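You operate a simulated robot arm through the tools that you are given. There is no shell and no other tool. Be economical: measure what you need, move in short steps, check, and stop when the job is done.

You are at the controls of a simulated robot arm. One attempt, no reset.

## Task
Dose 30 ml of blue dye into the red cup.
Fine: cup on the slide and under the spout, both knobs set, one press of the plunger; end with the slide pulled out and the cup on it.

The check looks at the end state, three seconds after you hand in, the way a careful person would. Anything else that was tipped, shoved, dropped, spilled or broken makes it a failure.

## Robot
A 6-joint arm with a two-finger parallel gripper, fixed in place. Base frame: the origin is at the foot of the arm, x ahead of it, y to its left, z up. Readings come in cm, rad, newtons and seconds.
With the tool pointing down near the work surface it reaches from about 24 to 64 cm from the base axis. Its first joint turns from -1.152 to 1.152 rad. Payload 2.7 kg.
Tool frame: the origin (TCP) lies between the finger pads and is the grasp point; the fingertips stand 2.3 cm ahead of it; z points along the fingers, y is the line along which they close. Largest opening 9.4 cm; finger width 3.8, thickness 1; the body of the gripper, 5.4 by 9.6 cm, starts 3.9 cm behind the TCP.
Orientation is told as [roll, pitch, yaw] about the base's x, y, z axes, in that order, counted from this pose: with the fingers straight down and closing along the base's y, the tool's x points along the base's -x, its y along +y and its z along -z.

## Interface
- The arm moves only by the tool play_rows. Its arguments are lists of equal length, an entry for each row: "angular": the turn, a rotation vector about the base's x, y, z in units of 4 degrees (1.0 is 4 degrees), a list of three; "travel": the shift along the base's x, y, z in units of 20 mm (1.0 is 20 mm), a list of three; "jaw": the gripper command, from -1 (shut) to 1 (fully open), values between in proportion. In form: {"angular": [[ax, ay, az], ...], "travel": [[x, y, z], ...], "jaw": [jaw, ...]}. A call has 1 to 8 rows; each row shifts and turns the commanded pose from where the row before left it. A call with a number of a shift or a turn outside -1 to 1 is refused whole. Rows are played at 5 a second. More than 5 cm and 0.15 rad between two rows, or a gripper value outside its range, and nothing of the call is played. A pose out of reach is approached as far as the arm can. The call stops where the force on the tool passes 40 N (or 10 N more than at its start, if that is more) or the arm is blocked; 0.2 s more then pass. The fingers move at their own pace (about 4.5 cm/s each) and stop on an object; they squeeze with about 27 N. The grip force told is the motor's: it shows also when the fingers shut on nothing. Time passes only in rows, and 0.2 s behind the last, so rows that do not move let the fingers close. The reply holds the time, the measured pose of the TCP, the force on the tool along the base axes, the opening and the grip force, in the units named above and with some noise.
- Cameras (640 x 400 px; columns grow to the right, rows downward): "scene" is fixed at [8.05, -43.52, 140.62]; the picture's right is [0.73, -0.69, 0.00], its down [-0.39, -0.41, -0.82] and it looks along [0.56, 0.60, -0.57] (base axes); focal length 268 px, centre (320, 200). "wrist" rides on the gripper at [-3.9, 0, -4.4] in the tool frame; the picture's right is [0.00, -1.00, 0.00], its down [0.97, 0.00, -0.24] and it looks along [0.24, 0.00, 0.97] (tool axes); focal length 218 px, centre (320, 200).
- grab_frame(camera): a new picture of that camera. The clock stands still meanwhile.
- locate(camera, pixels): for up to 12 pixels [column, row] of the newest picture of that camera ("zoom" is the newest enlarged one), the place [x, y, z] in the base frame of the surface seen there, good to about 0.3 cm. The clock stands still meanwhile.
- close_up(camera, box): a new picture of the part [left, top, right, bottom] of that camera's present view, enlarged. The clock stands still meanwhile.
- hand_in(): hands the job in; it is judged then, once.

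Go step by step. Measure first, check grasps and placings, and put right what went wrong. The budget is 80 turns and 34 pictures, counting those below and the enlarged ones. Unless the task says otherwise, let go and move clear before handing in, and close with one line.

The tools are called by a JSON object that holds its "fn" and its "kwargs". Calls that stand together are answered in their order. play_rows: Moves the arm, as the interface text tells. Its arguments: {"type":"object","properties":{"angular":{"type":"array","items":{"type":"array","items":{"type":"number"}}},"travel":{"type":"array","items":{"type":"array","items":{"type":"number"}}},"jaw":{"type":"array","items":{"type":"number"}}},"required":["angular","travel","jaw"]} The other tools are called the same way: grab_frame (camera) takes a picture; locate (camera, pixels) gives the place of the surface under pixels of a picture; close_up (camera, box) takes an enlarged picture of a part of a camera's view; hand_in () hands the job in.

At the start:

```text
t: 0.0
tool_pos: [34.13, 11.03, 125.91]
tcp_rot: [0.001, -0.003, 0.002]
force: [0.4, -0.3, 0.1]
grip_width: 9.41
grip_force: 0.0
```

scene: 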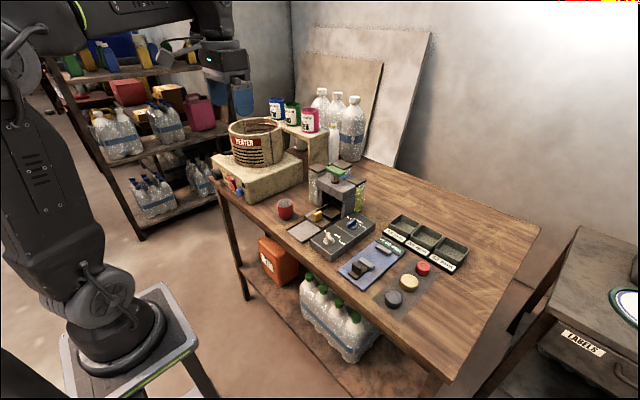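
wrist: 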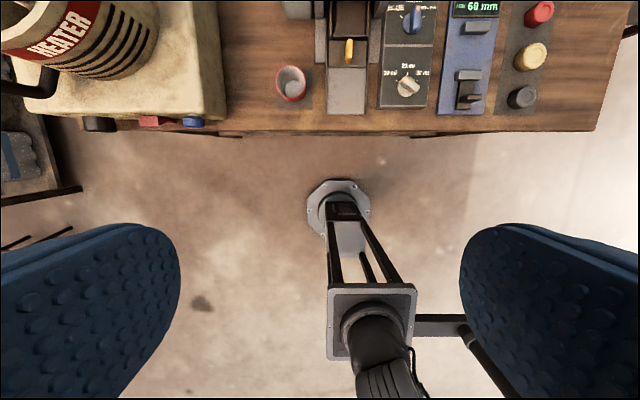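

The scene shows the dispenser around (335,190), the red cup at (285,208), and a knob panel at (340,235). I'll enlarge both areas before measuring.

{"fn": "close_up", "kwargs": {"camera": "scene", "box": [260, 150, 400, 260]}}

{"fn": "close_up", "kwargs": {"camera": "wrist", "box": [240, 0, 560, 140]}}

```text
3.64 times, centred on (330, 205) of scene
```

zoom: 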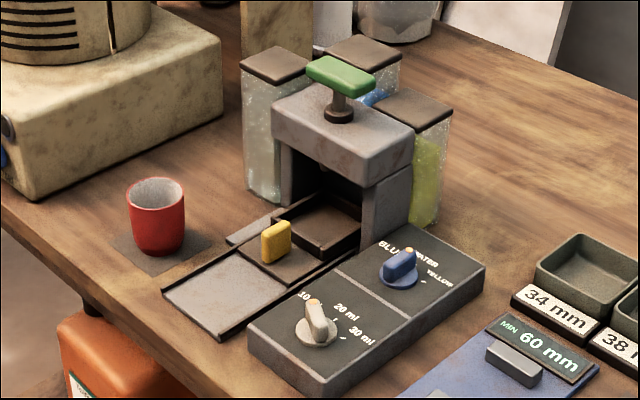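

```text
2.00 times, centred on (400, 70) of wrist
```

zoom: 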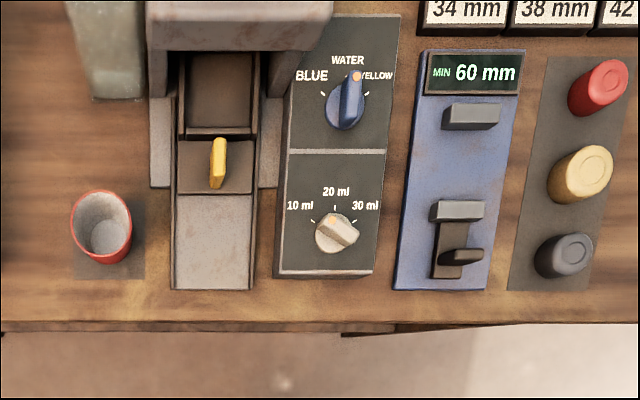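

The wrist zoom shows the cup (100,228), yellow handle (218,165), volume knob (337,233) and dye knob (347,103). I'll locate these now.

{"fn": "locate", "kwargs": {"camera": "zoom", "pixels": [[105, 240], [73, 220], [130, 225], [218, 150], [218, 185], [333, 216], [345, 240], [354, 78], [345, 120], [215, 270], [215, 95], [350, 265]]}}

{"fn": "locate", "kwargs": {"camera": "scene", "pixels": [[333, 169], [344, 173], [335, 171], [326, 213], [321, 220], [285, 201], [295, 208], [335, 210]]}}

```text
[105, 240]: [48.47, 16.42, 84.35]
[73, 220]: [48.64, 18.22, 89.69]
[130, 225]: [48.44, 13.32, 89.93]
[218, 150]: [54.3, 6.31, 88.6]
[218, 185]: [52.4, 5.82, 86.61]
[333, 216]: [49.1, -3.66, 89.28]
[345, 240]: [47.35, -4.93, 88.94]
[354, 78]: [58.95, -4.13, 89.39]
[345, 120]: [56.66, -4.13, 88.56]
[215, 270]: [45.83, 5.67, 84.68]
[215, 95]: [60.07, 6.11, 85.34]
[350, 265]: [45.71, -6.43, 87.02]
```

```text
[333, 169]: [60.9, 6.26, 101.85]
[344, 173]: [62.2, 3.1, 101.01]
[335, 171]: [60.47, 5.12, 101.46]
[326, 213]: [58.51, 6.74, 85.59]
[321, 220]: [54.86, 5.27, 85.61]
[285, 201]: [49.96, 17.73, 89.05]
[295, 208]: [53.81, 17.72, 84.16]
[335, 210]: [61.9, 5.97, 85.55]
```

The layout is clear: slide channel at y≈6, knobs at y≈-4, cup at about (48.6, 15.8). I'll move above for a closer look.

{"fn": "play_rows", "kwargs": {"angular": [[0, 0, 0], [0, 0, 0], [0, 0, 0], [0, 0, 0], [0, 0, 0], [0, 0, 0], [0, 0, 0], [0, 0, 0]], "travel": [[0.7, -0.4, -0.9], [0.7, -0.4, -0.9], [0.7, -0.4, -0.9], [0.7, -0.4, -0.9], [0.7, -0.4, -0.9], [0.7, -0.4, -0.9], [0.7, -0.4, -0.9], [0, 0, 0]], "jaw": [0, 0, 0, 0, 0, 0, 0, 0]}}

{"fn": "grab_frame", "kwargs": {"camera": "wrist"}}

```text
t: 1.8
tool_pos: [43.98, 5.45, 113.3]
tcp_rot: [0.001, -0.002, 0.003]
force: [-0.5, -0.1, 0.5]
grip_width: 4.68
grip_force: 0.0
```

```text
29 pictures are left
```

wrist: 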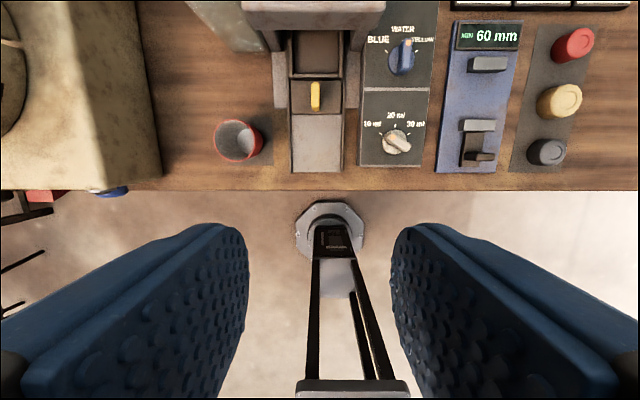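

{"fn": "close_up", "kwargs": {"camera": "wrist", "box": [200, 0, 456, 180]}}

```text
2.22 times, centred on (328, 90) of wrist
```

zoom: 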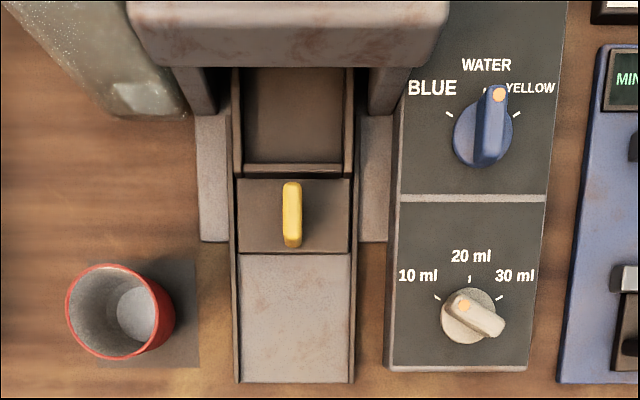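

{"fn": "locate", "kwargs": {"camera": "zoom", "pixels": [[463, 303], [496, 328], [437, 298], [470, 279], [500, 298], [498, 95], [487, 158], [449, 114], [485, 91], [517, 114], [67, 312], [172, 312]]}}

{"fn": "locate", "kwargs": {"camera": "zoom", "pixels": [[112, 265], [105, 358], [292, 187], [292, 238], [290, 245], [239, 370], [350, 370], [245, 155], [340, 155], [295, 80], [150, 360], [100, 365]]}}

```text
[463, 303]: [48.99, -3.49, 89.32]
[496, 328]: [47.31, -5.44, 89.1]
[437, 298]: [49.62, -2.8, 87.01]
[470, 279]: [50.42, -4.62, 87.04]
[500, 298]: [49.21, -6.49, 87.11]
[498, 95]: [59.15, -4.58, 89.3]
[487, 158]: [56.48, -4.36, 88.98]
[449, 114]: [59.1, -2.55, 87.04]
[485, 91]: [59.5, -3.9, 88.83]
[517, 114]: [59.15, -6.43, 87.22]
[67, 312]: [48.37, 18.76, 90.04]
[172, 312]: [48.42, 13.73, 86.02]
```

```text
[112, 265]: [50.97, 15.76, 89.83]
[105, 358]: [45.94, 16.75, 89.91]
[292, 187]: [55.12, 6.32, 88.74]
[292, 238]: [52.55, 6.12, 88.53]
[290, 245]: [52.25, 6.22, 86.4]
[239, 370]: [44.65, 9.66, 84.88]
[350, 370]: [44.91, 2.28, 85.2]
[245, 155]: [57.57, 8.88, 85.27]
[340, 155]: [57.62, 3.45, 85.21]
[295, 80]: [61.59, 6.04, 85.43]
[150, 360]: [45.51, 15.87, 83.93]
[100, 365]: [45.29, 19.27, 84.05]
```

Volume knob pointer is at about +49° (10 ml) and needs about -57°. The dye knob is about at water (-5°) and needs about +56°. Now I'll measure the machine body for clearance.

{"fn": "close_up", "kwargs": {"camera": "scene", "box": [300, 155, 380, 245]}}

```text
4.44 times, centred on (340, 200) of scene
```

zoom: 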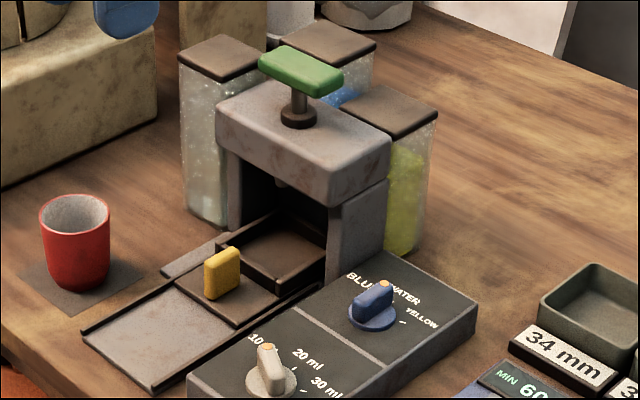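

{"fn": "locate", "kwargs": {"camera": "zoom", "pixels": [[222, 110], [320, 165], [385, 148], [362, 200], [330, 195], [300, 60], [265, 62], [335, 78], [380, 210], [410, 120], [300, 120], [395, 250]]}}

{"fn": "locate", "kwargs": {"camera": "zoom", "pixels": [[330, 85], [285, 50], [318, 50], [230, 258], [215, 285], [280, 287], [325, 245], [220, 248], [280, 240], [240, 260], [325, 190], [225, 150]]}}

```text
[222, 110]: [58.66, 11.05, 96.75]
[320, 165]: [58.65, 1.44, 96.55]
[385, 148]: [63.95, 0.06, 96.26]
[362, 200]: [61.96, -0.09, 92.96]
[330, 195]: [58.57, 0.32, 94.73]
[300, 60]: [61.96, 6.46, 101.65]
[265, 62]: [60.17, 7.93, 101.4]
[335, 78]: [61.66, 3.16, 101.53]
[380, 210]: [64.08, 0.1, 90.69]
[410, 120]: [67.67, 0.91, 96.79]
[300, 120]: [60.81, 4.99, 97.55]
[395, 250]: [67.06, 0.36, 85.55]
```

```text
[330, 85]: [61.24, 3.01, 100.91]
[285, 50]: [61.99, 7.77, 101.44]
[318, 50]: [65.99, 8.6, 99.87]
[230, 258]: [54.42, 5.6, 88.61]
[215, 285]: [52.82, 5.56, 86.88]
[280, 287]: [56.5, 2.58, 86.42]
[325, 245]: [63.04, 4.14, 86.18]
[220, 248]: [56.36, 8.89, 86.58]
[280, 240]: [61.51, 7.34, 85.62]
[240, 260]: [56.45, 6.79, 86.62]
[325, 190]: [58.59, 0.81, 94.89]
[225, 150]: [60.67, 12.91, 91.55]
```

The beam corner (58.6, 0.1) limits clearance at the dye knob, so there I'll grip only the tail of the fin. I'll do the volume knob first, yawing to +49° on the way.

{"fn": "play_rows", "kwargs": {"angular": [[0, 0, 1], [0, 0, 1], [0, 0, 1], [0, 0, 1], [0, 0, 1], [0, 0, 1], [0, 0, 1], [0, 0, 1]], "travel": [[0.16, -0.38, -0.6], [0.16, -0.38, -0.6], [0.16, -0.38, -0.6], [0.16, -0.38, -0.6], [0.16, -0.38, -0.6], [0.16, -0.38, -0.6], [0.16, -0.38, -0.6], [0.16, -0.38, -0.6]], "jaw": [-0.4, -0.4, -0.4, -0.4, -0.4, -0.4, -0.4, -0.4]}}

{"fn": "play_rows", "kwargs": {"angular": [[0, 0, 1], [0, 0, 1], [0, 0, 1], [0, 0, 1], [0, 0, 0.25], [0, 0, 0]], "travel": [[0.16, -0.38, -0.6], [0.16, -0.38, -0.6], [0.16, -0.38, -0.6], [0.16, -0.38, -0.6], [0.16, -0.38, -0.6], [0, 0, 0]], "jaw": [-0.4, -0.4, -0.4, -0.4, -0.4, -0.4]}}

{"fn": "grab_frame", "kwargs": {"camera": "wrist"}}

```text
t: 3.6
tool_pos: [46.58, -0.56, 103.56]
tcp_rot: [0.0, -0.001, 0.56]
force: [-0.6, 0.2, 0.1]
grip_width: 2.78
grip_force: 0.1
```

```text
t: 5.0
tool_pos: [48.17, -4.3, 97.69]
tcp_rot: [0.001, -0.001, 0.857]
force: [0.1, -0.3, -0.4]
grip_width: 2.79
grip_force: 0.0
```

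```text
26 pictures are left
```

wrist: 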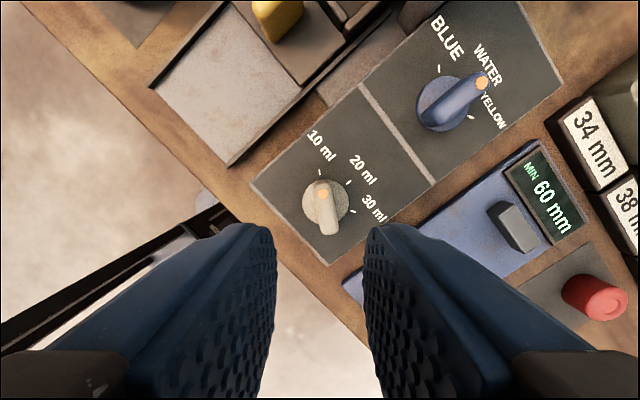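

The fin is nearly vertical in this view, so alignment is good. I'll enlarge it and measure the pointer and ticks.

{"fn": "close_up", "kwargs": {"camera": "wrist", "box": [280, 110, 408, 250]}}

```text
2.86 times, centred on (344, 180) of wrist
```

zoom: 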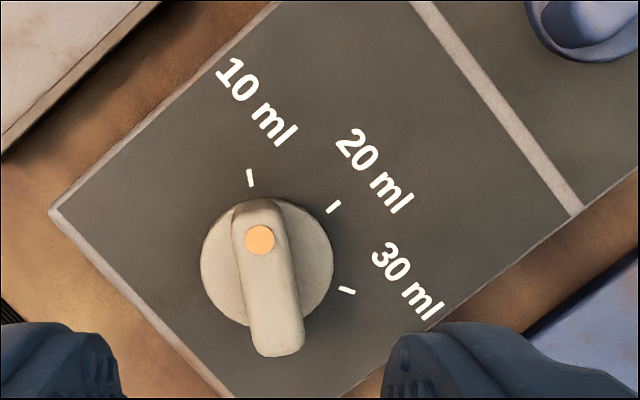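

{"fn": "locate", "kwargs": {"camera": "zoom", "pixels": [[250, 178], [333, 207], [347, 290], [259, 240], [258, 207], [280, 345], [205, 262], [328, 262], [235, 280], [297, 270], [262, 225], [275, 330]]}}

```text
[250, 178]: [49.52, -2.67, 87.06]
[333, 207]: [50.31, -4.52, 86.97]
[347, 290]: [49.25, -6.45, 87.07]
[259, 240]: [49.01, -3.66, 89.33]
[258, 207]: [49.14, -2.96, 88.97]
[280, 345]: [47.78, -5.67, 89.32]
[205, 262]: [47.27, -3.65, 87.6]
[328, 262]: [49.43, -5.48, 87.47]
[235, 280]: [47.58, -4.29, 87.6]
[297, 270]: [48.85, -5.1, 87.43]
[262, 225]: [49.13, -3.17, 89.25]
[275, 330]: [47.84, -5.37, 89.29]
```

The ticks sit at +60°/0°/-60° about centre (48.35, -4.5), and the pointer is at +60° (10 ml). I'll align yaw to 60° and descend so the tips straddle the fin at z≈88.

{"fn": "play_rows", "kwargs": {"angular": [[0, 0, 1], [0, 0, 1], [0, 0, 0.7], [0, 0, 0], [0, 0, 0]], "travel": [[0.09, -0.1, -0.9], [0, 0, -0.9], [0, 0, -0.9], [0, 0, -0.9], [0, 0, 0]], "jaw": [-0.4, -0.4, -0.4, -0.4, -0.4]}}

{"fn": "play_rows", "kwargs": {"angular": [[0, 0, 0], [0, 0, 0], [0, 0, 0], [0, 0, 0], [0, 0, 0]], "travel": [[0, 0, -0.1], [0, 0, 0], [0, 0, 0], [0, 0, 0], [0, 0, 0]], "jaw": [-0.4, -0.8, -1, -1, -1]}}

```text
t: 6.2
tool_pos: [48.25, -4.69, 90.57]
tcp_rot: [-0.001, 0.001, 1.046]
force: [-0.6, 0.2, -0.5]
grip_width: 2.84
grip_force: 0.1
```

```text
t: 7.4
tool_pos: [48.32, -4.71, 90.29]
tcp_rot: [-0.001, -0.001, 1.046]
force: [11.5, -6.5, -5.5]
grip_width: 1.18
grip_force: 44.7
```

Gripped the fin (1.18 cm). A small side force suggests a slight offset, so I'll ease it and start turning clockwise toward 30 ml.

{"fn": "play_rows", "kwargs": {"angular": [[0, 0, 0], [0, 0, -1], [0, 0, -1], [0, 0, -1], [0, 0, -1], [0, 0, -1], [0, 0, -1], [0, 0, -1]], "travel": [[0.06, -0.03, 0], [0, 0, 0], [0, 0, 0], [0, 0, 0], [0, 0, 0], [0, 0, 0], [0, 0, 0], [0, 0, 0]], "jaw": [-1, -1, -1, -1, -1, -1, -1, -1]}}

```text
t: 9.2
tool_pos: [48.34, -4.62, 90.29]
tcp_rot: [0.0, 0.001, 0.556]
force: [2.6, 0.8, 0.3]
grip_width: 1.18
grip_force: 45.5
```

Turning freely at low force; continuing.

{"fn": "play_rows", "kwargs": {"angular": [[0, 0, -1], [0, 0, -1], [0, 0, -1], [0, 0, -1], [0, 0, -1], [0, 0, -1], [0, 0, -1], [0, 0, -1]], "travel": [[0, 0, 0], [0, 0, 0], [0, 0, 0], [0, 0, 0], [0, 0, 0], [0, 0, 0], [0, 0, 0], [0, 0, 0]], "jaw": [-1, -1, -1, -1, -1, -1, -1, -1]}}

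{"fn": "play_rows", "kwargs": {"angular": [[0, 0, -1], [0, 0, -1], [0, 0, -1], [0, 0, -1], [0, 0, -1], [0, 0, -1], [0, 0, -1], [0, 0, -1]], "travel": [[0, 0, 0], [0, 0, 0], [0, 0, 0], [0, 0, 0], [0, 0, 0], [0, 0, 0], [0, 0, 0], [0, 0, 0]], "jaw": [-1, -1, -1, -1, -1, -1, -1, -1]}}

{"fn": "play_rows", "kwargs": {"angular": [[0, 0, -1], [0, 0, -1], [0, 0, -1], [0, 0, -1], [0, 0, -1], [0, 0, -1], [0, 0, -1], [0, 0, 0]], "travel": [[0, 0, 0], [0, 0, 0], [0, 0, 0], [0, 0, 0], [0, 0, 0], [0, 0, 0], [0, 0, 0], [0, 0, 0]], "jaw": [-1, -1, -1, -1, -1, -1, -1, -1]}}

```text
t: 11.0
tool_pos: [48.25, -4.64, 90.42]
tcp_rot: [0.001, 0.002, -0.002]
force: [-20.7, 22.6, 8.7]
grip_width: 1.18
grip_force: 44.9
```

```text
t: 12.8
tool_pos: [48.3, -4.61, 90.27]
tcp_rot: [0.0, 0.0, -0.562]
force: [-6.6, 24.8, -5.4]
grip_width: 1.16
grip_force: 44.7
```

```text
t: 14.6
tool_pos: [48.31, -4.6, 90.23]
tcp_rot: [0.0, 0.002, -1.049]
force: [-14.0, 26.5, 8.7]
grip_width: 1.19
grip_force: 44.7
```

The yaw reached -60° with the fin still gripped. I'll release, rise, and check the setting.

{"fn": "play_rows", "kwargs": {"angular": [[0, 0, 0], [0, 0, 0], [0, 0, 0], [0, 0, 0], [0, 0, 0], [0, 0, 0], [0, 0, 0]], "travel": [[0, 0, 0], [0, 0, 0], [0, 0, 0.9], [0, 0, 0.9], [0, 0, 0.9], [0, 0, 0.9], [0, 0, 0]], "jaw": [-0.4, -0.4, -0.4, -0.4, -0.4, -0.4, -0.4]}}

{"fn": "close_up", "kwargs": {"camera": "wrist", "box": [220, 90, 420, 250]}}

```text
t: 16.2
tool_pos: [48.17, -4.93, 97.61]
tcp_rot: [0.002, -0.002, -1.048]
force: [-0.4, -0.2, -1.3]
grip_width: 2.81
grip_force: 0.1
```

```text
2.50 times, centred on (320, 170) of wrist
```

zoom: 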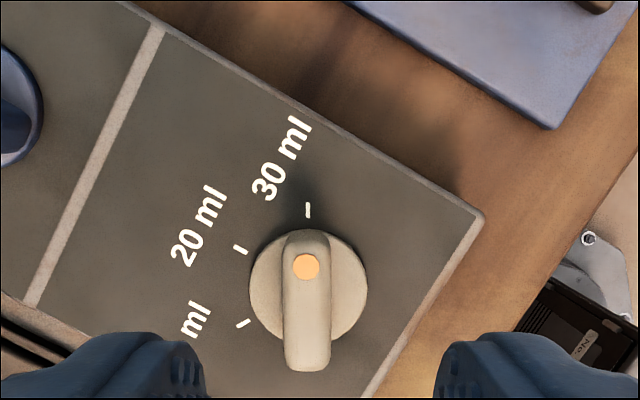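

The volume pointer now lines up with the 30 ml tick. Next I'll swing back to yaw 0 while moving toward the dye knob.

{"fn": "play_rows", "kwargs": {"angular": [[0, 0, 1], [0, 0, 1], [0, 0, 1], [0, 0, 1], [0, 0, 1], [0, 0, 1], [0, 0, 1], [0, 0, 1]], "travel": [[0.14, 0, 0], [0.14, 0, 0], [0.14, 0, 0], [0.14, 0, 0], [0.14, 0, 0], [0.14, 0, 0], [0.14, 0, 0], [0.14, 0, 0]], "jaw": [-0.4, -0.4, -0.4, -0.4, -0.4, -0.4, -0.4, -0.4]}}

{"fn": "play_rows", "kwargs": {"angular": [[0, 0, 1], [0, 0, 1], [0, 0, 1], [0, 0, 1], [0, 0, 1], [0, 0, 1], [0, 0, 1], [0, 0, 0]], "travel": [[0.14, 0, 0], [0.14, 0, 0], [0.14, 0, 0], [0.14, 0, 0], [0.14, 0, 0], [0.14, 0, 0], [0.14, 0, 0], [0, 0, 0]], "jaw": [-0.4, -0.4, -0.4, -0.4, -0.4, -0.4, -0.4, -0.4]}}

{"fn": "close_up", "kwargs": {"camera": "wrist", "box": [240, 60, 400, 160]}}

```text
t: 18.0
tool_pos: [50.49, -4.65, 97.36]
tcp_rot: [0.001, 0.0, -0.489]
force: [-0.4, 0.8, 0.0]
grip_width: 2.83
grip_force: 0.0
```

```text
t: 19.8
tool_pos: [52.66, -4.79, 97.53]
tcp_rot: [0.0, -0.002, -0.003]
force: [0.3, -0.5, 1.5]
grip_width: 2.82
grip_force: 0.0
```

```text
4.00 times, centred on (320, 110) of wrist
```

zoom: 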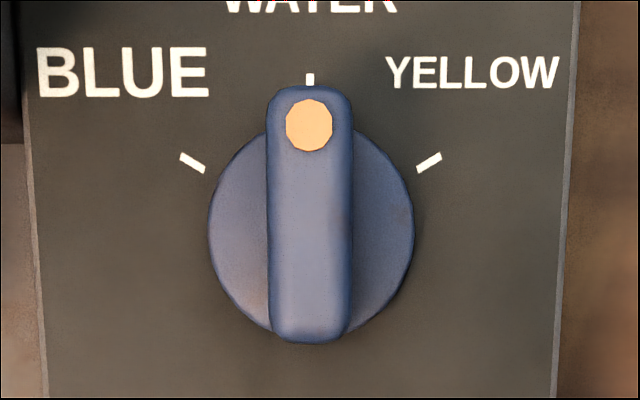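

{"fn": "locate", "kwargs": {"camera": "zoom", "pixels": [[310, 80], [194, 163], [428, 163], [310, 110], [311, 325], [215, 230], [405, 230], [310, 220]]}}

```text
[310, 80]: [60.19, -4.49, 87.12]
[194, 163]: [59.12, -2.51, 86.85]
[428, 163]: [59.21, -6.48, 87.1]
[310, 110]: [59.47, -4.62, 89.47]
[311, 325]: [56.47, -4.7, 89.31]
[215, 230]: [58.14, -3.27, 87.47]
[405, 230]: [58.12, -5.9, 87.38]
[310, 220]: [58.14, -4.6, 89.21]
```

The dye pointer is exactly on WATER (0°), knob centre (58.05, -4.58), and blue is at +60°. I'll descend onto the tail half of the fin at x≈55.65 to clear the beam.

{"fn": "play_rows", "kwargs": {"angular": [[0, 0, 0], [0, 0, 0], [0, 0, 0], [0, 0, 0], [0, 0, 0], [0, 0, 0]], "travel": [[0.765, 0.06, 0], [0.765, 0, 0], [0, 0, -0.9], [0, 0, -0.9], [0, 0, -0.9], [0, 0, -0.93]], "jaw": [-0.4, -0.4, -0.4, -0.4, -0.4, -0.4]}}

{"fn": "play_rows", "kwargs": {"angular": [[0, 0, 0], [0, 0, 0], [0, 0, 0], [0, 0, 0]], "travel": [[0, 0, 0], [0, 0, 0], [0, 0, 0], [0, 0, 0]], "jaw": [-0.7, -1, -1, -1]}}

```text
t: 21.2
tool_pos: [55.76, -4.65, 90.19]
tcp_rot: [0.001, -0.001, -0.003]
force: [-1.0, 0.4, 1.0]
grip_width: 2.81
grip_force: 0.1
```

```text
t: 22.2
tool_pos: [55.7, -4.53, 90.15]
tcp_rot: [0.0, -0.002, -0.002]
force: [-0.5, 4.7, -1.8]
grip_width: 1.19
grip_force: 45.0
```

Grip is good (1.19 cm). I'll turn +60° along an arc of radius 2.4 cm about the knob centre, first half now.

{"fn": "play_rows", "kwargs": {"angular": [[0, 0, 1], [0, 0, 1], [0, 0, 1], [0, 0, 1], [0, 0, 1], [0, 0, 1], [0, 0, 1], [0, 0, 1]], "travel": [[0.0029, -0.0837, 0], [0.0087, -0.0833, 0], [0.0145, -0.0825, 0], [0.0203, -0.0813, 0], [0.0259, -0.0797, 0], [0.0314, -0.0777, 0], [0.0367, -0.0753, 0], [0.0419, -0.0725, 0]], "jaw": [-1, -1, -1, -1, -1, -1, -1, -1]}}

```text
t: 24.0
tool_pos: [56.04, -5.9, 90.11]
tcp_rot: [0.0, -0.002, 0.557]
force: [23.6, -4.2, -30.5]
grip_width: 1.2
grip_force: 44.9
```

At 32° there's a side load of about 24 N in +x, so I'll nudge slightly that way and finish the arc.

{"fn": "play_rows", "kwargs": {"angular": [[0, 0, 0], [0, 0, 1], [0, 0, 1], [0, 0, 1], [0, 0, 1], [0, 0, 1], [0, 0, 1], [0, 0, 1]], "travel": [[0.05, 0, -0.02], [0.0468, -0.0694, 0], [0.0516, -0.066, 0], [0.056, -0.0622, 0], [0.0603, -0.0582, 0], [0.0642, -0.0538, 0], [0.0678, -0.0492, 0], [0.071, -0.0444, 0]], "jaw": [-1, -1, -1, -1, -1, -1, -1, -1]}}

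```text
t: 25.8
tool_pos: [56.85, -6.72, 90.18]
tcp_rot: [0.002, -0.001, 1.046]
force: [8.1, -2.7, -18.7]
grip_width: 1.19
grip_force: 44.8
```

Yaw reached 60° with the grip held. I'll release, rise, back off a little, and check.

{"fn": "play_rows", "kwargs": {"angular": [[0, 0, 0], [0, 0, 0], [0, 0, 0], [0, 0, 0], [0, 0, 0], [0, 0, 0], [0, 0, 0], [0, 0, 0]], "travel": [[0, 0, 0], [0, 0, 0], [0, 0, 0.9], [0, 0, 0.9], [0, 0, 0.9], [-0.5, 0, 0.9], [-0.8, 0, 0.9], [0, 0, 0]], "jaw": [-0.4, -0.4, -0.4, -0.4, -0.4, -0.4, -0.4, -0.4]}}

{"fn": "grab_frame", "kwargs": {"camera": "wrist"}}

```text
t: 27.6
tool_pos: [54.47, -6.49, 99.17]
tcp_rot: [-0.001, -0.002, 1.045]
force: [0.7, 0.4, 0.0]
grip_width: 2.84
grip_force: 0.1
```

```text
22 pictures are left
```

wrist: 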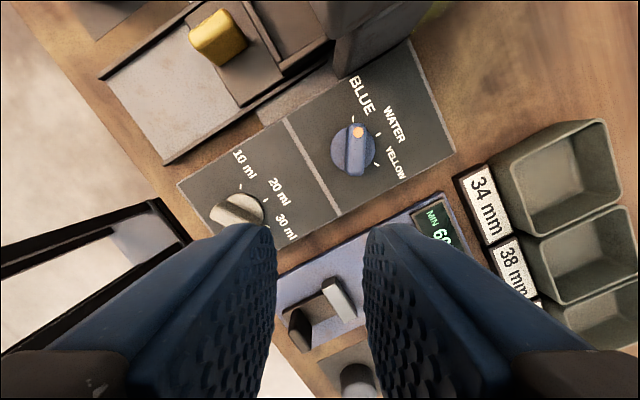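

{"fn": "close_up", "kwargs": {"camera": "wrist", "box": [310, 90, 410, 190]}}

```text
4.00 times, centred on (360, 140) of wrist
```

zoom: 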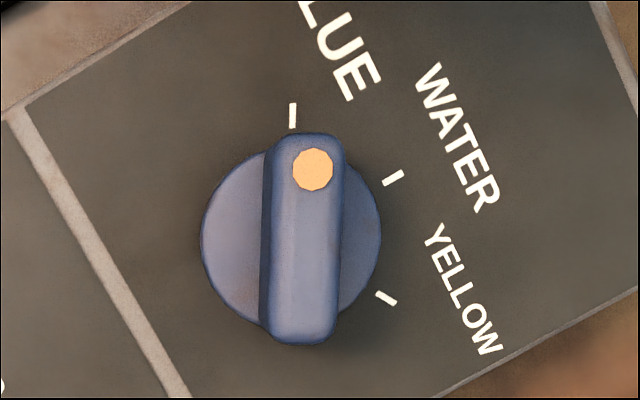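

The pointer lines up with the BLUE tick. Both knobs are set, so now I'll return to yaw 0 above the yellow slide handle.

{"fn": "play_rows", "kwargs": {"angular": [[0, 0, -1], [0, 0, -1], [0, 0, -1], [0, 0, -1], [0, 0, -1], [0, 0, -1], [0, 0, -1], [0, 0, -1]], "travel": [[-0.2, 0.427, 0], [-0.2, 0.427, 0], [-0.058, 0.427, 0], [-0.058, 0.427, 0], [-0.058, 0.427, 0], [-0.058, 0.427, 0], [-0.058, 0.427, 0], [-0.058, 0.427, 0]], "jaw": [-0.4, -0.4, -0.4, -0.4, -0.4, -0.4, -0.4, -0.4]}}

{"fn": "play_rows", "kwargs": {"angular": [[0, 0, -1], [0, 0, -1], [0, 0, -1], [0, 0, -1], [0, 0, -1], [0, 0, -1], [0, 0, -1], [0, 0, 0]], "travel": [[-0.058, 0.427, 0], [-0.058, 0.427, 0], [0, 0.427, 0], [0, 0.427, 0], [0, 0.427, 0], [0, 0.427, 0], [0, 0.427, 0], [0, 0, 0]], "jaw": [-0.4, -0.4, -0.4, -0.4, -0.4, -0.4, -0.4, -0.4]}}

{"fn": "grab_frame", "kwargs": {"camera": "wrist"}}

```text
t: 29.4
tool_pos: [52.68, 0.06, 99.35]
tcp_rot: [0.0, -0.001, 0.485]
force: [-0.6, 0.3, -0.1]
grip_width: 2.8
grip_force: 0.1
```

```text
t: 31.2
tool_pos: [52.48, 6.19, 99.05]
tcp_rot: [-0.001, 0.0, -0.003]
force: [0.4, -0.3, 0.2]
grip_width: 2.86
grip_force: 0.1
```

```text
20 pictures are left
```

wrist: 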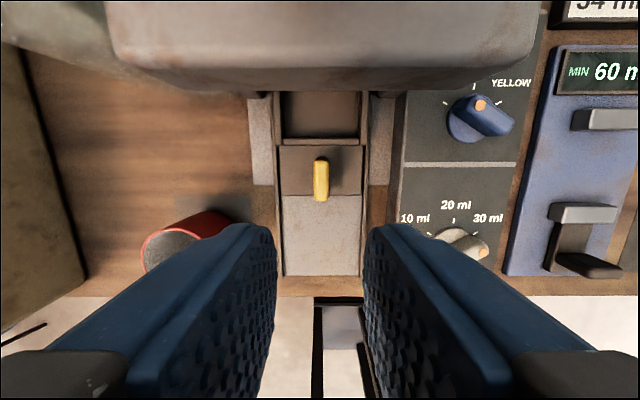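

{"fn": "locate", "kwargs": {"camera": "wrist", "pixels": [[321, 163], [321, 190], [316, 185], [326, 185], [300, 180], [145, 250], [195, 215], [320, 130], [278, 130], [362, 130]]}}

```text
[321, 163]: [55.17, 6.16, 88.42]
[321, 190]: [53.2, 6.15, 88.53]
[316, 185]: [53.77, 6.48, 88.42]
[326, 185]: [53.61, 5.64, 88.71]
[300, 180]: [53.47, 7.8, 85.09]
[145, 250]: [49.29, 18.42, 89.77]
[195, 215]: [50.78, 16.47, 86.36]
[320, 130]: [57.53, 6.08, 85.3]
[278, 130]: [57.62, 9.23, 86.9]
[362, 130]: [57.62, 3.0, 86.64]
```

The handle spans x 52.6–55.3 at y 6.15, top z 88.6. I'll descend around it.

{"fn": "play_rows", "kwargs": {"angular": [[0, 0, 0], [0, 0, 0], [0, 0, 0], [0, 0, 0], [0, 0, 0], [0, 0, 0], [0, 0, 0]], "travel": [[0.45, 0, -0.8], [0, 0, -0.8], [0, 0, -0.8], [0, 0, -0.8], [0, 0, -0.8], [0, 0, -0.8], [0, 0, 0]], "jaw": [-0.4, -0.4, -0.4, -0.4, -0.4, -0.4, -0.4]}}

{"fn": "play_rows", "kwargs": {"angular": [[0, 0, 0], [0, 0, 0], [0, 0, 0], [0, 0, 0]], "travel": [[0, 0, 0], [0, 0, 0], [0, 0, 0], [0, 0, 0]], "jaw": [-0.7, -1, -1, -1]}}

```text
t: 32.8
tool_pos: [53.45, 5.78, 89.63]
tcp_rot: [0.001, -0.001, -0.002]
force: [-0.1, -0.2, 0.8]
grip_width: 2.79
grip_force: 0.0
```

```text
t: 33.8
tool_pos: [53.35, 6.02, 89.65]
tcp_rot: [-0.002, -0.004, -0.001]
force: [-0.6, 14.0, -1.8]
grip_width: 1.09
grip_force: 44.8
```

Handle gripped (1.09 cm). I'll pull the slide out toward -x and watch the force.

{"fn": "play_rows", "kwargs": {"angular": [[0, 0, 0], [0, 0, 0], [0, 0, 0], [0, 0, 0], [0, 0, 0], [0, 0, 0], [0, 0, 0], [0, 0, 0]], "travel": [[0, 0.07, 0], [-0.3, 0, 0], [-0.5, 0, 0], [-0.5, 0, 0], [-0.5, 0, 0], [-0.5, 0, 0], [-0.5, 0, 0], [0, 0, 0]], "jaw": [-1, -1, -1, -1, -1, -1, -1, -1]}}

{"fn": "grab_frame", "kwargs": {"camera": "scene"}}

```text
t: 35.6
tool_pos: [47.96, 5.97, 89.6]
tcp_rot: [0.001, -0.003, -0.002]
force: [0.4, -10.9, 6.7]
grip_width: 1.06
grip_force: 45.1
```

```text
19 pictures are left
```

scene: 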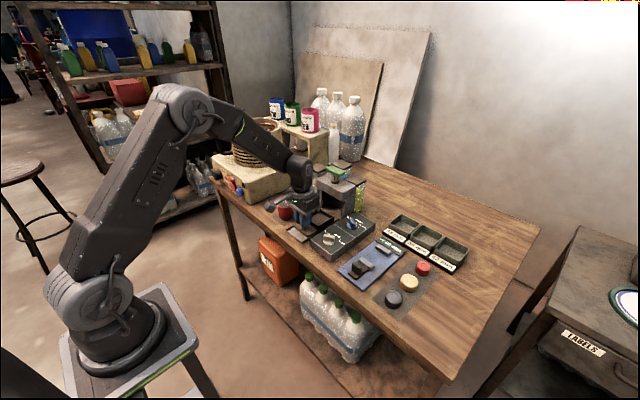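

The slide came out about 5.4 cm freely. I'll continue gently to find its stop.

{"fn": "play_rows", "kwargs": {"angular": [[0, 0, 0], [0, 0, 0], [0, 0, 0], [0, 0, 0], [0, 0, 0], [0, 0, 0], [0, 0, 0]], "travel": [[-0.2, -0.03, -0.02], [-0.2, 0, 0], [-0.2, 0, 0], [-0.2, 0, 0], [-0.2, 0, 0], [-0.2, 0, 0], [0, 0, 0]], "jaw": [-1, -1, -1, -1, -1, -1, -1]}}

```text
t: 37.0
tool_pos: [45.81, 5.95, 89.65]
tcp_rot: [-0.002, -0.004, 0.0]
force: [0.7, -3.6, 2.0]
grip_width: 1.12
grip_force: 44.7
stopped in row 7: the force on the tool passed its limit (the readings are from after the stop); the commanded pose is now the measured one
```

Hit the end stop at 45.8, a travel of about 7.5 cm. I'll release, rise, and look.

{"fn": "play_rows", "kwargs": {"angular": [[0, 0, 0], [0, 0, 0], [0, 0, 0], [0, 0, 0], [0, 0, 0], [0, 0, 0], [0, 0, 0]], "travel": [[0, 0, 0], [0, 0, 0], [0, 0, 0.9], [0, 0, 0.9], [0, 0.5, 0.9], [-0.2, 0.5, 0.9], [0, 0.5, 0.9]], "jaw": [-0.4, -0.4, -0.4, -0.4, 0.2, 0.8, 0.8]}}

{"fn": "grab_frame", "kwargs": {"camera": "wrist"}}

```text
t: 38.6
tool_pos: [45.29, 8.93, 98.66]
tcp_rot: [-0.001, -0.006, 0.0]
force: [-0.3, 0.9, -0.5]
grip_width: 8.47
grip_force: 0.1
```

```text
18 pictures are left
```

wrist: 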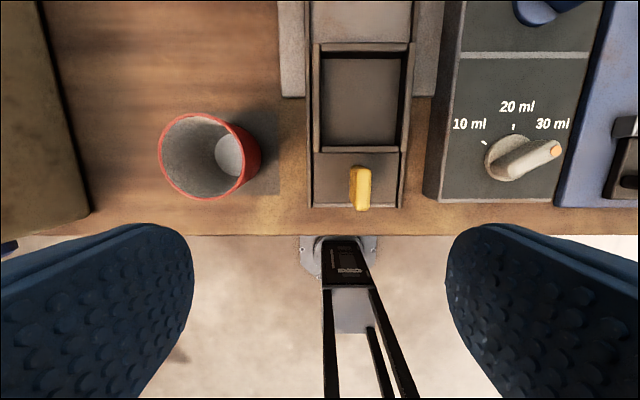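

{"fn": "locate", "kwargs": {"camera": "wrist", "pixels": [[202, 115], [160, 158], [243, 158], [200, 198], [229, 152], [321, 147], [400, 147], [325, 58], [405, 58], [362, 100], [361, 190], [361, 47]]}}

```text
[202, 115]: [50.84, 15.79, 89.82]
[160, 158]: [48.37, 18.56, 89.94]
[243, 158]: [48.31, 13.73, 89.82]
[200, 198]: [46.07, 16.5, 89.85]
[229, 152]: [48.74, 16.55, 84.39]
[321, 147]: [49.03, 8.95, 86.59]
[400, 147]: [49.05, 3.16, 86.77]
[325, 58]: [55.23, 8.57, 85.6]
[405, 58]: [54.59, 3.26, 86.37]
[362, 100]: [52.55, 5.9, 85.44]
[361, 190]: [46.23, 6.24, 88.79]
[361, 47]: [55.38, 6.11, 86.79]
```

Cup centre is (48.45, 16.15) with a 4.85 rim; the dish interior is centred at (52.3, 6.05), walls z 86.8. I'll check the heater box edge for finger clearance.

{"fn": "locate", "kwargs": {"camera": "wrist", "pixels": [[85, 200], [70, 120], [60, 200], [40, 100], [92, 215]]}}

```text
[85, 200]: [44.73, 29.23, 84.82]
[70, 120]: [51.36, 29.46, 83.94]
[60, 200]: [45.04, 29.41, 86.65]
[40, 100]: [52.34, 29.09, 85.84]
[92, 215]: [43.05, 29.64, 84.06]
```

The box is far away (y≈29). I'll go over the cup and descend with a 7.5 cm opening.

{"fn": "play_rows", "kwargs": {"angular": [[0, 0, 0], [0, 0, 0], [0, 0, 0], [0, 0, 0], [0, 0, 0]], "travel": [[0.38, 0.9, 0], [0.38, 0.9, 0], [0.38, 0.9, 0], [0.38, 0.9, 0], [0, 0, 0]], "jaw": [0.6, 0.6, 0.6, 0.6, 0.6]}}

{"fn": "play_rows", "kwargs": {"angular": [[0, 0, 0], [0, 0, 0], [0, 0, 0], [0, 0, 0], [0, 0, 0], [0, 0, 0], [0, 0, 0]], "travel": [[0, 0, -0.84], [0, 0, -0.84], [0, 0, -0.84], [0, 0, -0.84], [0, 0, -0.84], [0, 0, -0.83], [0, 0, 0]], "jaw": [0.6, 0.6, 0.6, 0.6, 0.6, 0.6, 0.6]}}

{"fn": "play_rows", "kwargs": {"angular": [[0, 0, 0], [0, 0, 0], [0, 0, 0], [0, 0, 0]], "travel": [[0, 0, 0], [0, 0, 0], [0, 0, 0], [0, 0, 0]], "jaw": [0.3, 0, -0.1, -0.1]}}

```text
t: 39.8
tool_pos: [48.32, 16.18, 98.63]
tcp_rot: [-0.002, -0.005, -0.001]
force: [0.1, -0.1, -0.7]
grip_width: 7.52
grip_force: 0.0
```

```text
t: 41.4
tool_pos: [48.45, 16.21, 88.56]
tcp_rot: [-0.002, -0.005, -0.002]
force: [0.6, 0.2, -0.1]
grip_width: 7.49
grip_force: 0.0
```

```text
t: 42.4
tool_pos: [48.48, 16.12, 88.62]
tcp_rot: [-0.002, -0.005, -0.003]
force: [-0.2, 0.4, -0.6]
grip_width: 4.82
grip_force: 26.6
```

Cup gripped (4.82 cm). I'll lift it 5 cm and carry it above the dish.

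{"fn": "play_rows", "kwargs": {"angular": [[0, 0, 0], [0, 0, 0], [0, 0, 0], [0, 0, 0]], "travel": [[0, 0, 0.4], [0, 0, 0.7], [0, 0, 0.7], [0, 0, 0.7]], "jaw": [-0.1, -0.1, -0.1, -0.1]}}

{"fn": "play_rows", "kwargs": {"angular": [[0, 0, 0], [0, 0, 0], [0, 0, 0], [0, 0, 0], [0, 0, 0], [0, 0, 0], [0, 0, 0], [0, 0, 0]], "travel": [[0.275, -0.72, 0], [0.275, -0.72, 0], [0.275, -0.72, 0], [0.275, -0.72, 0], [0.275, -0.72, 0], [0.275, -0.72, 0], [0.275, -0.72, 0], [0, 0, 0]], "jaw": [-0.1, -0.1, -0.1, -0.1, -0.1, -0.1, -0.1, -0.1]}}

{"fn": "close_up", "kwargs": {"camera": "scene", "box": [270, 160, 370, 260]}}

{"fn": "grab_frame", "kwargs": {"camera": "wrist"}}

```text
t: 43.4
tool_pos: [48.31, 16.21, 93.75]
tcp_rot: [0.0, -0.005, 0.001]
force: [-0.3, 0.2, -0.1]
grip_width: 4.83
grip_force: 27.0
```

```text
t: 45.2
tool_pos: [52.12, 6.25, 93.64]
tcp_rot: [-0.003, -0.003, -0.001]
force: [-0.5, 0.9, -0.5]
grip_width: 4.88
grip_force: 27.1
```

```text
4.00 times, centred on (320, 210) of scene
```

zoom: 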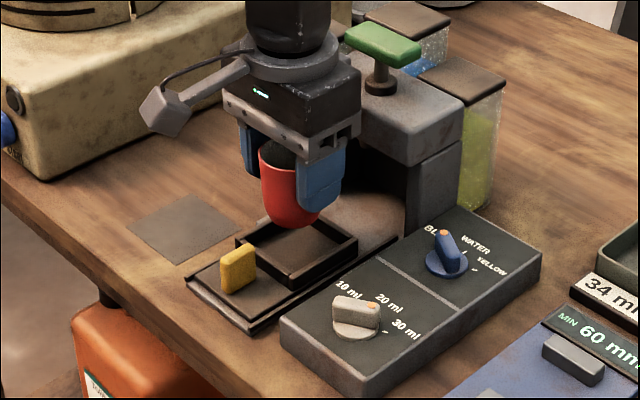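

```text
16 pictures are left
```

wrist: 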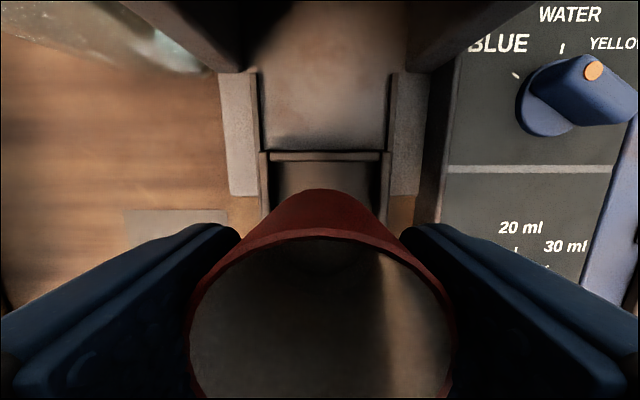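

The cup hangs over the dish. I'll verify the dish's back wall position relative to the cup, pixels (268,158) and (383,158).

{"fn": "locate", "kwargs": {"camera": "wrist", "pixels": [[266, 157], [386, 157], [325, 157], [272, 180], [380, 180], [325, 175]]}}

{"fn": "locate", "kwargs": {"camera": "zoom", "pixels": [[236, 236], [292, 285], [355, 240], [265, 210], [240, 268], [320, 250]]}}

```text
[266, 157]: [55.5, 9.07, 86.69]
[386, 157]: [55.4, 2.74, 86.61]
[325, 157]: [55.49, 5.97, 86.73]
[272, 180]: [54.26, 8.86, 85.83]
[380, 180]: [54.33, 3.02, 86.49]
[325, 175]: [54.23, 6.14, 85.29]
```

```text
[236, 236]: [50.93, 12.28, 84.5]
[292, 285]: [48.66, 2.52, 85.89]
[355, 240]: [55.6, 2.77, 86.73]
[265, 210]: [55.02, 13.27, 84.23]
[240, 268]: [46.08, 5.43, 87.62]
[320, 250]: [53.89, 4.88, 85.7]
```

The dish centre is (52.25, 5.95). I'll nudge y by -0.1 and lower the cup onto the floor at about TCP z 90.

{"fn": "play_rows", "kwargs": {"angular": [[0, 0, 0], [0, 0, 0], [0, 0, 0], [0, 0, 0], [0, 0, 0], [0, 0, 0], [0, 0, 0]], "travel": [[0, -0.05, 0], [0, 0, -0.5], [0, 0, -0.5], [0, 0, -0.4], [0, 0, -0.2], [0, 0, -0.13], [0, 0, -0.05]], "jaw": [-0.1, -0.1, -0.1, -0.1, -0.1, -0.1, -0.1]}}

```text
t: 46.8
tool_pos: [52.49, 6.11, 90.07]
tcp_rot: [-0.002, -0.005, -0.002]
force: [0.5, 0.0, 0.0]
grip_width: 4.86
grip_force: 27.3
```

No contact force yet, so I'll lower in millimetre steps.

{"fn": "play_rows", "kwargs": {"angular": [[0, 0, 0], [0, 0, 0]], "travel": [[0, 0, -0.05], [0, 0, 0]], "jaw": [-0.1, -0.1]}}

{"fn": "play_rows", "kwargs": {"angular": [[0, 0, 0], [0, 0, 0]], "travel": [[0, 0, -0.05], [0, 0, 0]], "jaw": [-0.1, -0.1]}}

{"fn": "play_rows", "kwargs": {"angular": [[0, 0, 0], [0, 0, 0]], "travel": [[0, 0, -0.05], [0, 0, 0]], "jaw": [-0.1, -0.1]}}

```text
t: 47.4
tool_pos: [52.37, 6.06, 89.86]
tcp_rot: [-0.002, -0.005, -0.001]
force: [-0.3, 0.0, 0.2]
grip_width: 4.83
grip_force: 26.9
```

```text
t: 48.0
tool_pos: [52.32, 6.01, 89.88]
tcp_rot: [-0.002, -0.004, -0.002]
force: [0.1, 0.6, 0.3]
grip_width: 4.84
grip_force: 26.9
```

```text
t: 48.6
tool_pos: [52.31, 6.11, 89.95]
tcp_rot: [-0.003, -0.009, -0.002]
force: [-0.9, -2.8, 9.5]
grip_width: 4.85
grip_force: 26.5
```

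The cup touched down (9.5 N). I'll release, rise and check.

{"fn": "play_rows", "kwargs": {"angular": [[0, 0, 0], [0, 0, 0], [0, 0, 0], [0, 0, 0], [0, 0, 0], [0, 0, 0], [0, 0, 0], [0, 0, 0]], "travel": [[0, 0, 0], [0, 0, 0], [0, 0, 0], [0, 0, 0.8], [0, 0, 0.8], [0, 0, 0.8], [-0.8, 0, 0.8], [-0.8, 0, 0.8]], "jaw": [0.2, 0.5, 0.5, 0.5, 0.5, 0.5, 0.5, 0.5]}}

{"fn": "play_rows", "kwargs": {"angular": [[0, 0, 0], [0, 0, 0], [0, 0, 0], [0, 0, 0]], "travel": [[-0.9, 0, 0.5], [-0.9, 0, 0.5], [-0.4, 0, 0], [0, 0, 0]], "jaw": [0, -0.4, -0.4, -0.4]}}

{"fn": "close_up", "kwargs": {"camera": "scene", "box": [270, 160, 370, 260]}}

{"fn": "grab_frame", "kwargs": {"camera": "wrist"}}

```text
t: 50.4
tool_pos: [49.08, 5.84, 97.84]
tcp_rot: [-0.001, -0.002, -0.003]
force: [0.6, 0.7, 0.5]
grip_width: 7.03
grip_force: 0.1
```

```text
t: 51.4
tool_pos: [44.59, 5.96, 99.84]
tcp_rot: [-0.001, -0.006, -0.001]
force: [0.8, -0.2, -0.1]
grip_width: 2.8
grip_force: 0.0
```

```text
4.00 times, centred on (320, 210) of scene
```

zoom: 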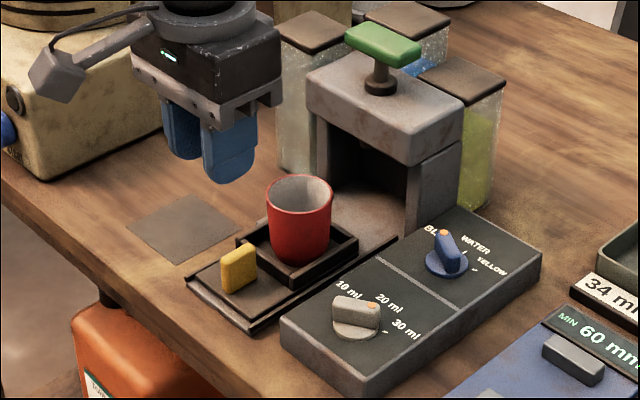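

```text
14 pictures are left
```

wrist: 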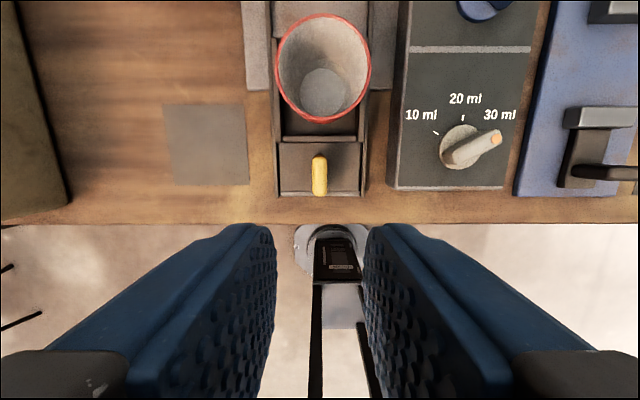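

The cup stands upright in the dish. Now I'll regrip the handle and push the slide in.

{"fn": "play_rows", "kwargs": {"angular": [[0, 0, 0], [0, 0, 0], [0, 0, 0], [0, 0, 0], [0, 0, 0], [0, 0, 0], [0, 0, 0]], "travel": [[0.5, 0.06, -0.85], [0, 0, -0.85], [0, 0, -0.85], [0, 0, -0.85], [0, 0, -0.85], [0, 0, -0.83], [0, 0, 0]], "jaw": [-0.4, -0.4, -0.4, -0.4, -0.4, -0.4, -0.4]}}

{"fn": "play_rows", "kwargs": {"angular": [[0, 0, 0], [0, 0, 0], [0, 0, 0], [0, 0, 0]], "travel": [[0, 0, 0], [0, 0, 0], [0, 0, 0], [0, 0, 0]], "jaw": [-0.7, -1, -1, -1]}}

```text
t: 53.0
tool_pos: [45.66, 6.38, 89.6]
tcp_rot: [-0.001, -0.006, -0.002]
force: [0.4, -1.0, 0.5]
grip_width: 2.84
grip_force: 0.0
```

```text
t: 54.0
tool_pos: [45.58, 5.97, 89.67]
tcp_rot: [-0.004, -0.005, -0.002]
force: [0.2, -31.6, 0.1]
grip_width: 1.08
grip_force: 44.8
```

Gripped, but with a side force of -32 N; I'll ease in -y first and then push in smoothly.

{"fn": "play_rows", "kwargs": {"angular": [[0, 0, 0], [0, 0, 0]], "travel": [[0, -0.12, 0], [0, 0, 0]], "jaw": [-1, -1]}}

{"fn": "play_rows", "kwargs": {"angular": [[0, 0, 0], [0, 0, 0], [0, 0, 0], [0, 0, 0], [0, 0, 0], [0, 0, 0], [0, 0, 0], [0, 0, 0]], "travel": [[0.15, 0, 0], [0.3, 0, 0], [0.4, 0, 0], [0.4, 0, 0], [0.4, 0, 0], [0.4, 0, 0], [0.4, 0, 0], [0.3, 0, 0]], "jaw": [-1, -1, -1, -1, -1, -1, -1, -1]}}

```text
t: 54.6
tool_pos: [45.66, 6.12, 89.65]
tcp_rot: [-0.002, -0.004, -0.002]
force: [-0.4, -18.6, 5.3]
grip_width: 1.06
grip_force: 45.1
```

```text
t: 56.4
tool_pos: [51.12, 5.99, 89.66]
tcp_rot: [-0.001, -0.006, -0.001]
force: [-0.8, -0.4, -9.3]
grip_width: 1.08
grip_force: 45.3
```

Smooth so far at x 51.1. I'll continue gently to the inner stop near 53.3.

{"fn": "play_rows", "kwargs": {"angular": [[0, 0, 0], [0, 0, 0], [0, 0, 0], [0, 0, 0], [0, 0, 0], [0, 0, 0], [0, 0, 0], [0, 0, 0]], "travel": [[0.2, 0, 0], [0.2, 0, 0], [0.2, 0, 0], [0.2, 0, 0], [0.15, 0, 0], [0.1, 0, 0], [0.1, 0, 0], [0.1, 0, 0]], "jaw": [-1, -1, -1, -1, -1, -1, -1, -1]}}

```text
t: 58.2
tool_pos: [53.48, 5.89, 89.46]
tcp_rot: [-0.001, 0.005, 0.0]
force: [-33.8, 11.7, 13.6]
grip_width: 1.09
grip_force: 45.1
```

Slide fully in against the stop. I'll ease, release, and rise to look at the plunger.

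{"fn": "play_rows", "kwargs": {"angular": [[0, 0, 0], [0, 0, 0], [0, 0, 0], [0, 0, 0], [0, 0, 0], [0, 0, 0], [0, 0, 0], [0, 0, 0]], "travel": [[-0.06, 0, 0], [0, 0, 0], [0, 0, 0], [-0.1, 0, 0.8], [-0.2, 0, 0.9], [-0.2, 0, 0.9], [-0.2, 0, 1], [0, 0, 1]], "jaw": [-1, -0.4, -0.4, -0.4, -0.4, -0.4, -0.4, -0.4]}}

{"fn": "play_rows", "kwargs": {"angular": [[0, 0, 0], [0, 0, 0], [0, 0, 0], [0, 0, 0], [0, 0, 0], [0, 0, 0]], "travel": [[0, 0, 1], [0, 0, 1], [0, 0, 1], [0.3, 0, 1], [0.3, 0, 0.5], [0, 0, 0]], "jaw": [-1, -1, -1, -1, -1, -1]}}

{"fn": "grab_frame", "kwargs": {"camera": "wrist"}}

{"fn": "close_up", "kwargs": {"camera": "scene", "box": [270, 140, 390, 260]}}

```text
t: 60.0
tool_pos: [52.0, 5.84, 98.89]
tcp_rot: [-0.002, -0.007, -0.002]
force: [-0.1, 0.1, 0.5]
grip_width: 2.83
grip_force: 0.0
```

```text
t: 61.4
tool_pos: [53.25, 5.97, 108.04]
tcp_rot: [-0.002, -0.006, -0.002]
force: [0.3, -0.7, -0.3]
grip_width: 0.02
grip_force: 26.4
```

```text
13 pictures are left
```

wrist: 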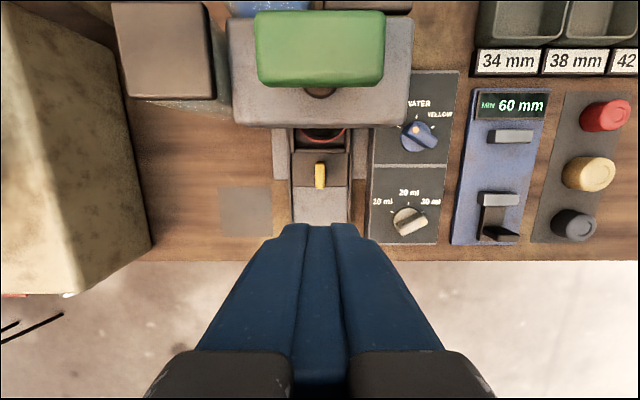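

```text
3.33 times, centred on (330, 200) of scene
```

zoom: 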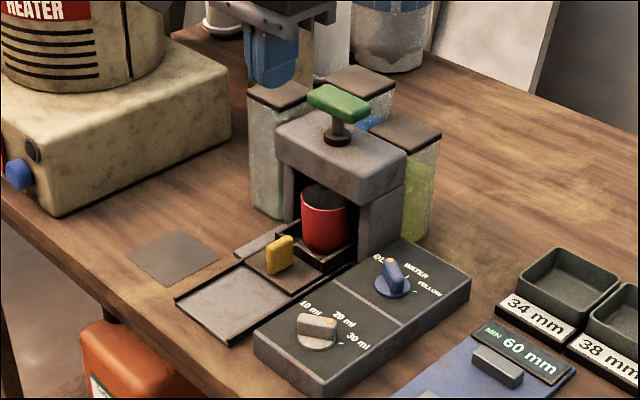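

{"fn": "locate", "kwargs": {"camera": "wrist", "pixels": [[320, 18], [320, 72], [262, 50], [378, 50], [320, 45], [320, 110], [240, 110], [320, 155]]}}

```text
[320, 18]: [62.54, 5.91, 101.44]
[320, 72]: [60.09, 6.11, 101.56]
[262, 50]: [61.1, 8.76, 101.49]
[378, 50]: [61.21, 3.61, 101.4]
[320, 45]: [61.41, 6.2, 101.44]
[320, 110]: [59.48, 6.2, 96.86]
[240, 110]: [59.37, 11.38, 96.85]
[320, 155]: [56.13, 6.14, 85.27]
```

Plunger head is centred at (61.3, 6.15), top z 101.5; the cup is beneath the beam and the slide is in. I'll move over it with closed fingers.

{"fn": "play_rows", "kwargs": {"angular": [[0, 0, 0], [0, 0, 0], [0, 0, 0], [0, 0, 0], [0, 0, 0], [0, 0, 0], [0, 0, 0]], "travel": [[0.8, 0.02, 0], [0.8, 0.02, 0], [0.8, 0.02, 0], [0.8, 0.02, 0], [0.8, 0.02, 0], [0, 0, -0.6], [0, 0, -0.6]], "jaw": [-1, -1, -1, -1, -1, -1, -1]}}

```text
t: 63.0
tool_pos: [60.86, 5.98, 105.21]
tcp_rot: [-0.003, -0.004, 0.0]
force: [1.0, -0.3, 0.3]
grip_width: 0.0
grip_force: 27.0
out of reach, approached as far as the arm can: row 5
```

In position at x 60.9, over the head. Now one steady press down.

{"fn": "play_rows", "kwargs": {"angular": [[0, 0, 0], [0, 0, 0], [0, 0, 0], [0, 0, 0], [0, 0, 0], [0, 0, 0], [0, 0, 0], [0, 0, 0]], "travel": [[0, 0, -0.3], [0, 0, -0.3], [0, 0, -0.15], [0, 0, -0.15], [0, 0, -0.15], [0, 0, -0.15], [0, 0, -0.15], [0, 0, -0.15]], "jaw": [-1, -1, -1, -1, -1, -1, -1, -1]}}

```text
t: 64.8
tool_pos: [60.9, 5.98, 102.42]
tcp_rot: [-0.001, -0.004, 0.0]
force: [0.7, 0.1, 2.7]
grip_width: 0.02
grip_force: 27.0
```

The head is down about 1.4 cm at low force (2.7 N). I'll continue the same press to its end.

{"fn": "play_rows", "kwargs": {"angular": [[0, 0, 0], [0, 0, 0], [0, 0, 0], [0, 0, 0], [0, 0, 0], [0, 0, 0], [0, 0, 0], [0, 0, 0]], "travel": [[0, 0, -0.15], [0, 0, -0.15], [0, 0, -0.15], [0, 0, -0.15], [0, 0, -0.15], [0, 0, -0.15], [0, 0, -0.15], [0, 0, -0.15]], "jaw": [-1, -1, -1, -1, -1, -1, -1, -1]}}

{"fn": "close_up", "kwargs": {"camera": "scene", "box": [290, 140, 390, 240]}}

```text
t: 66.1
tool_pos: [61.04, 6.09, 101.44]
tcp_rot: [-0.003, -0.017, -0.002]
force: [-3.4, -0.4, 7.3]
grip_width: 0.01
grip_force: 27.1
stopped in row 6: the force on the tool passed its limit (the readings are from after the stop); the commanded pose is now the measured one
```

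```text
4.00 times, centred on (340, 190) of scene
```

zoom: 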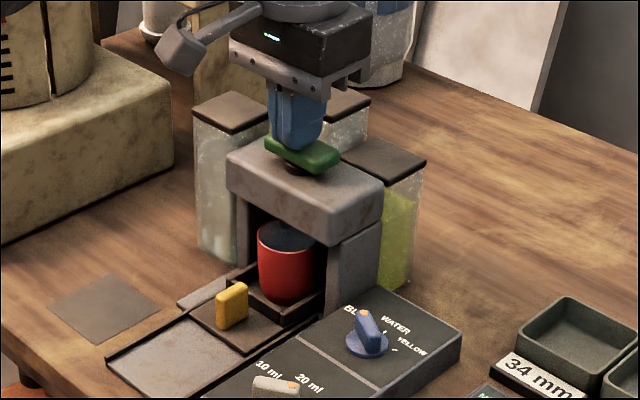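

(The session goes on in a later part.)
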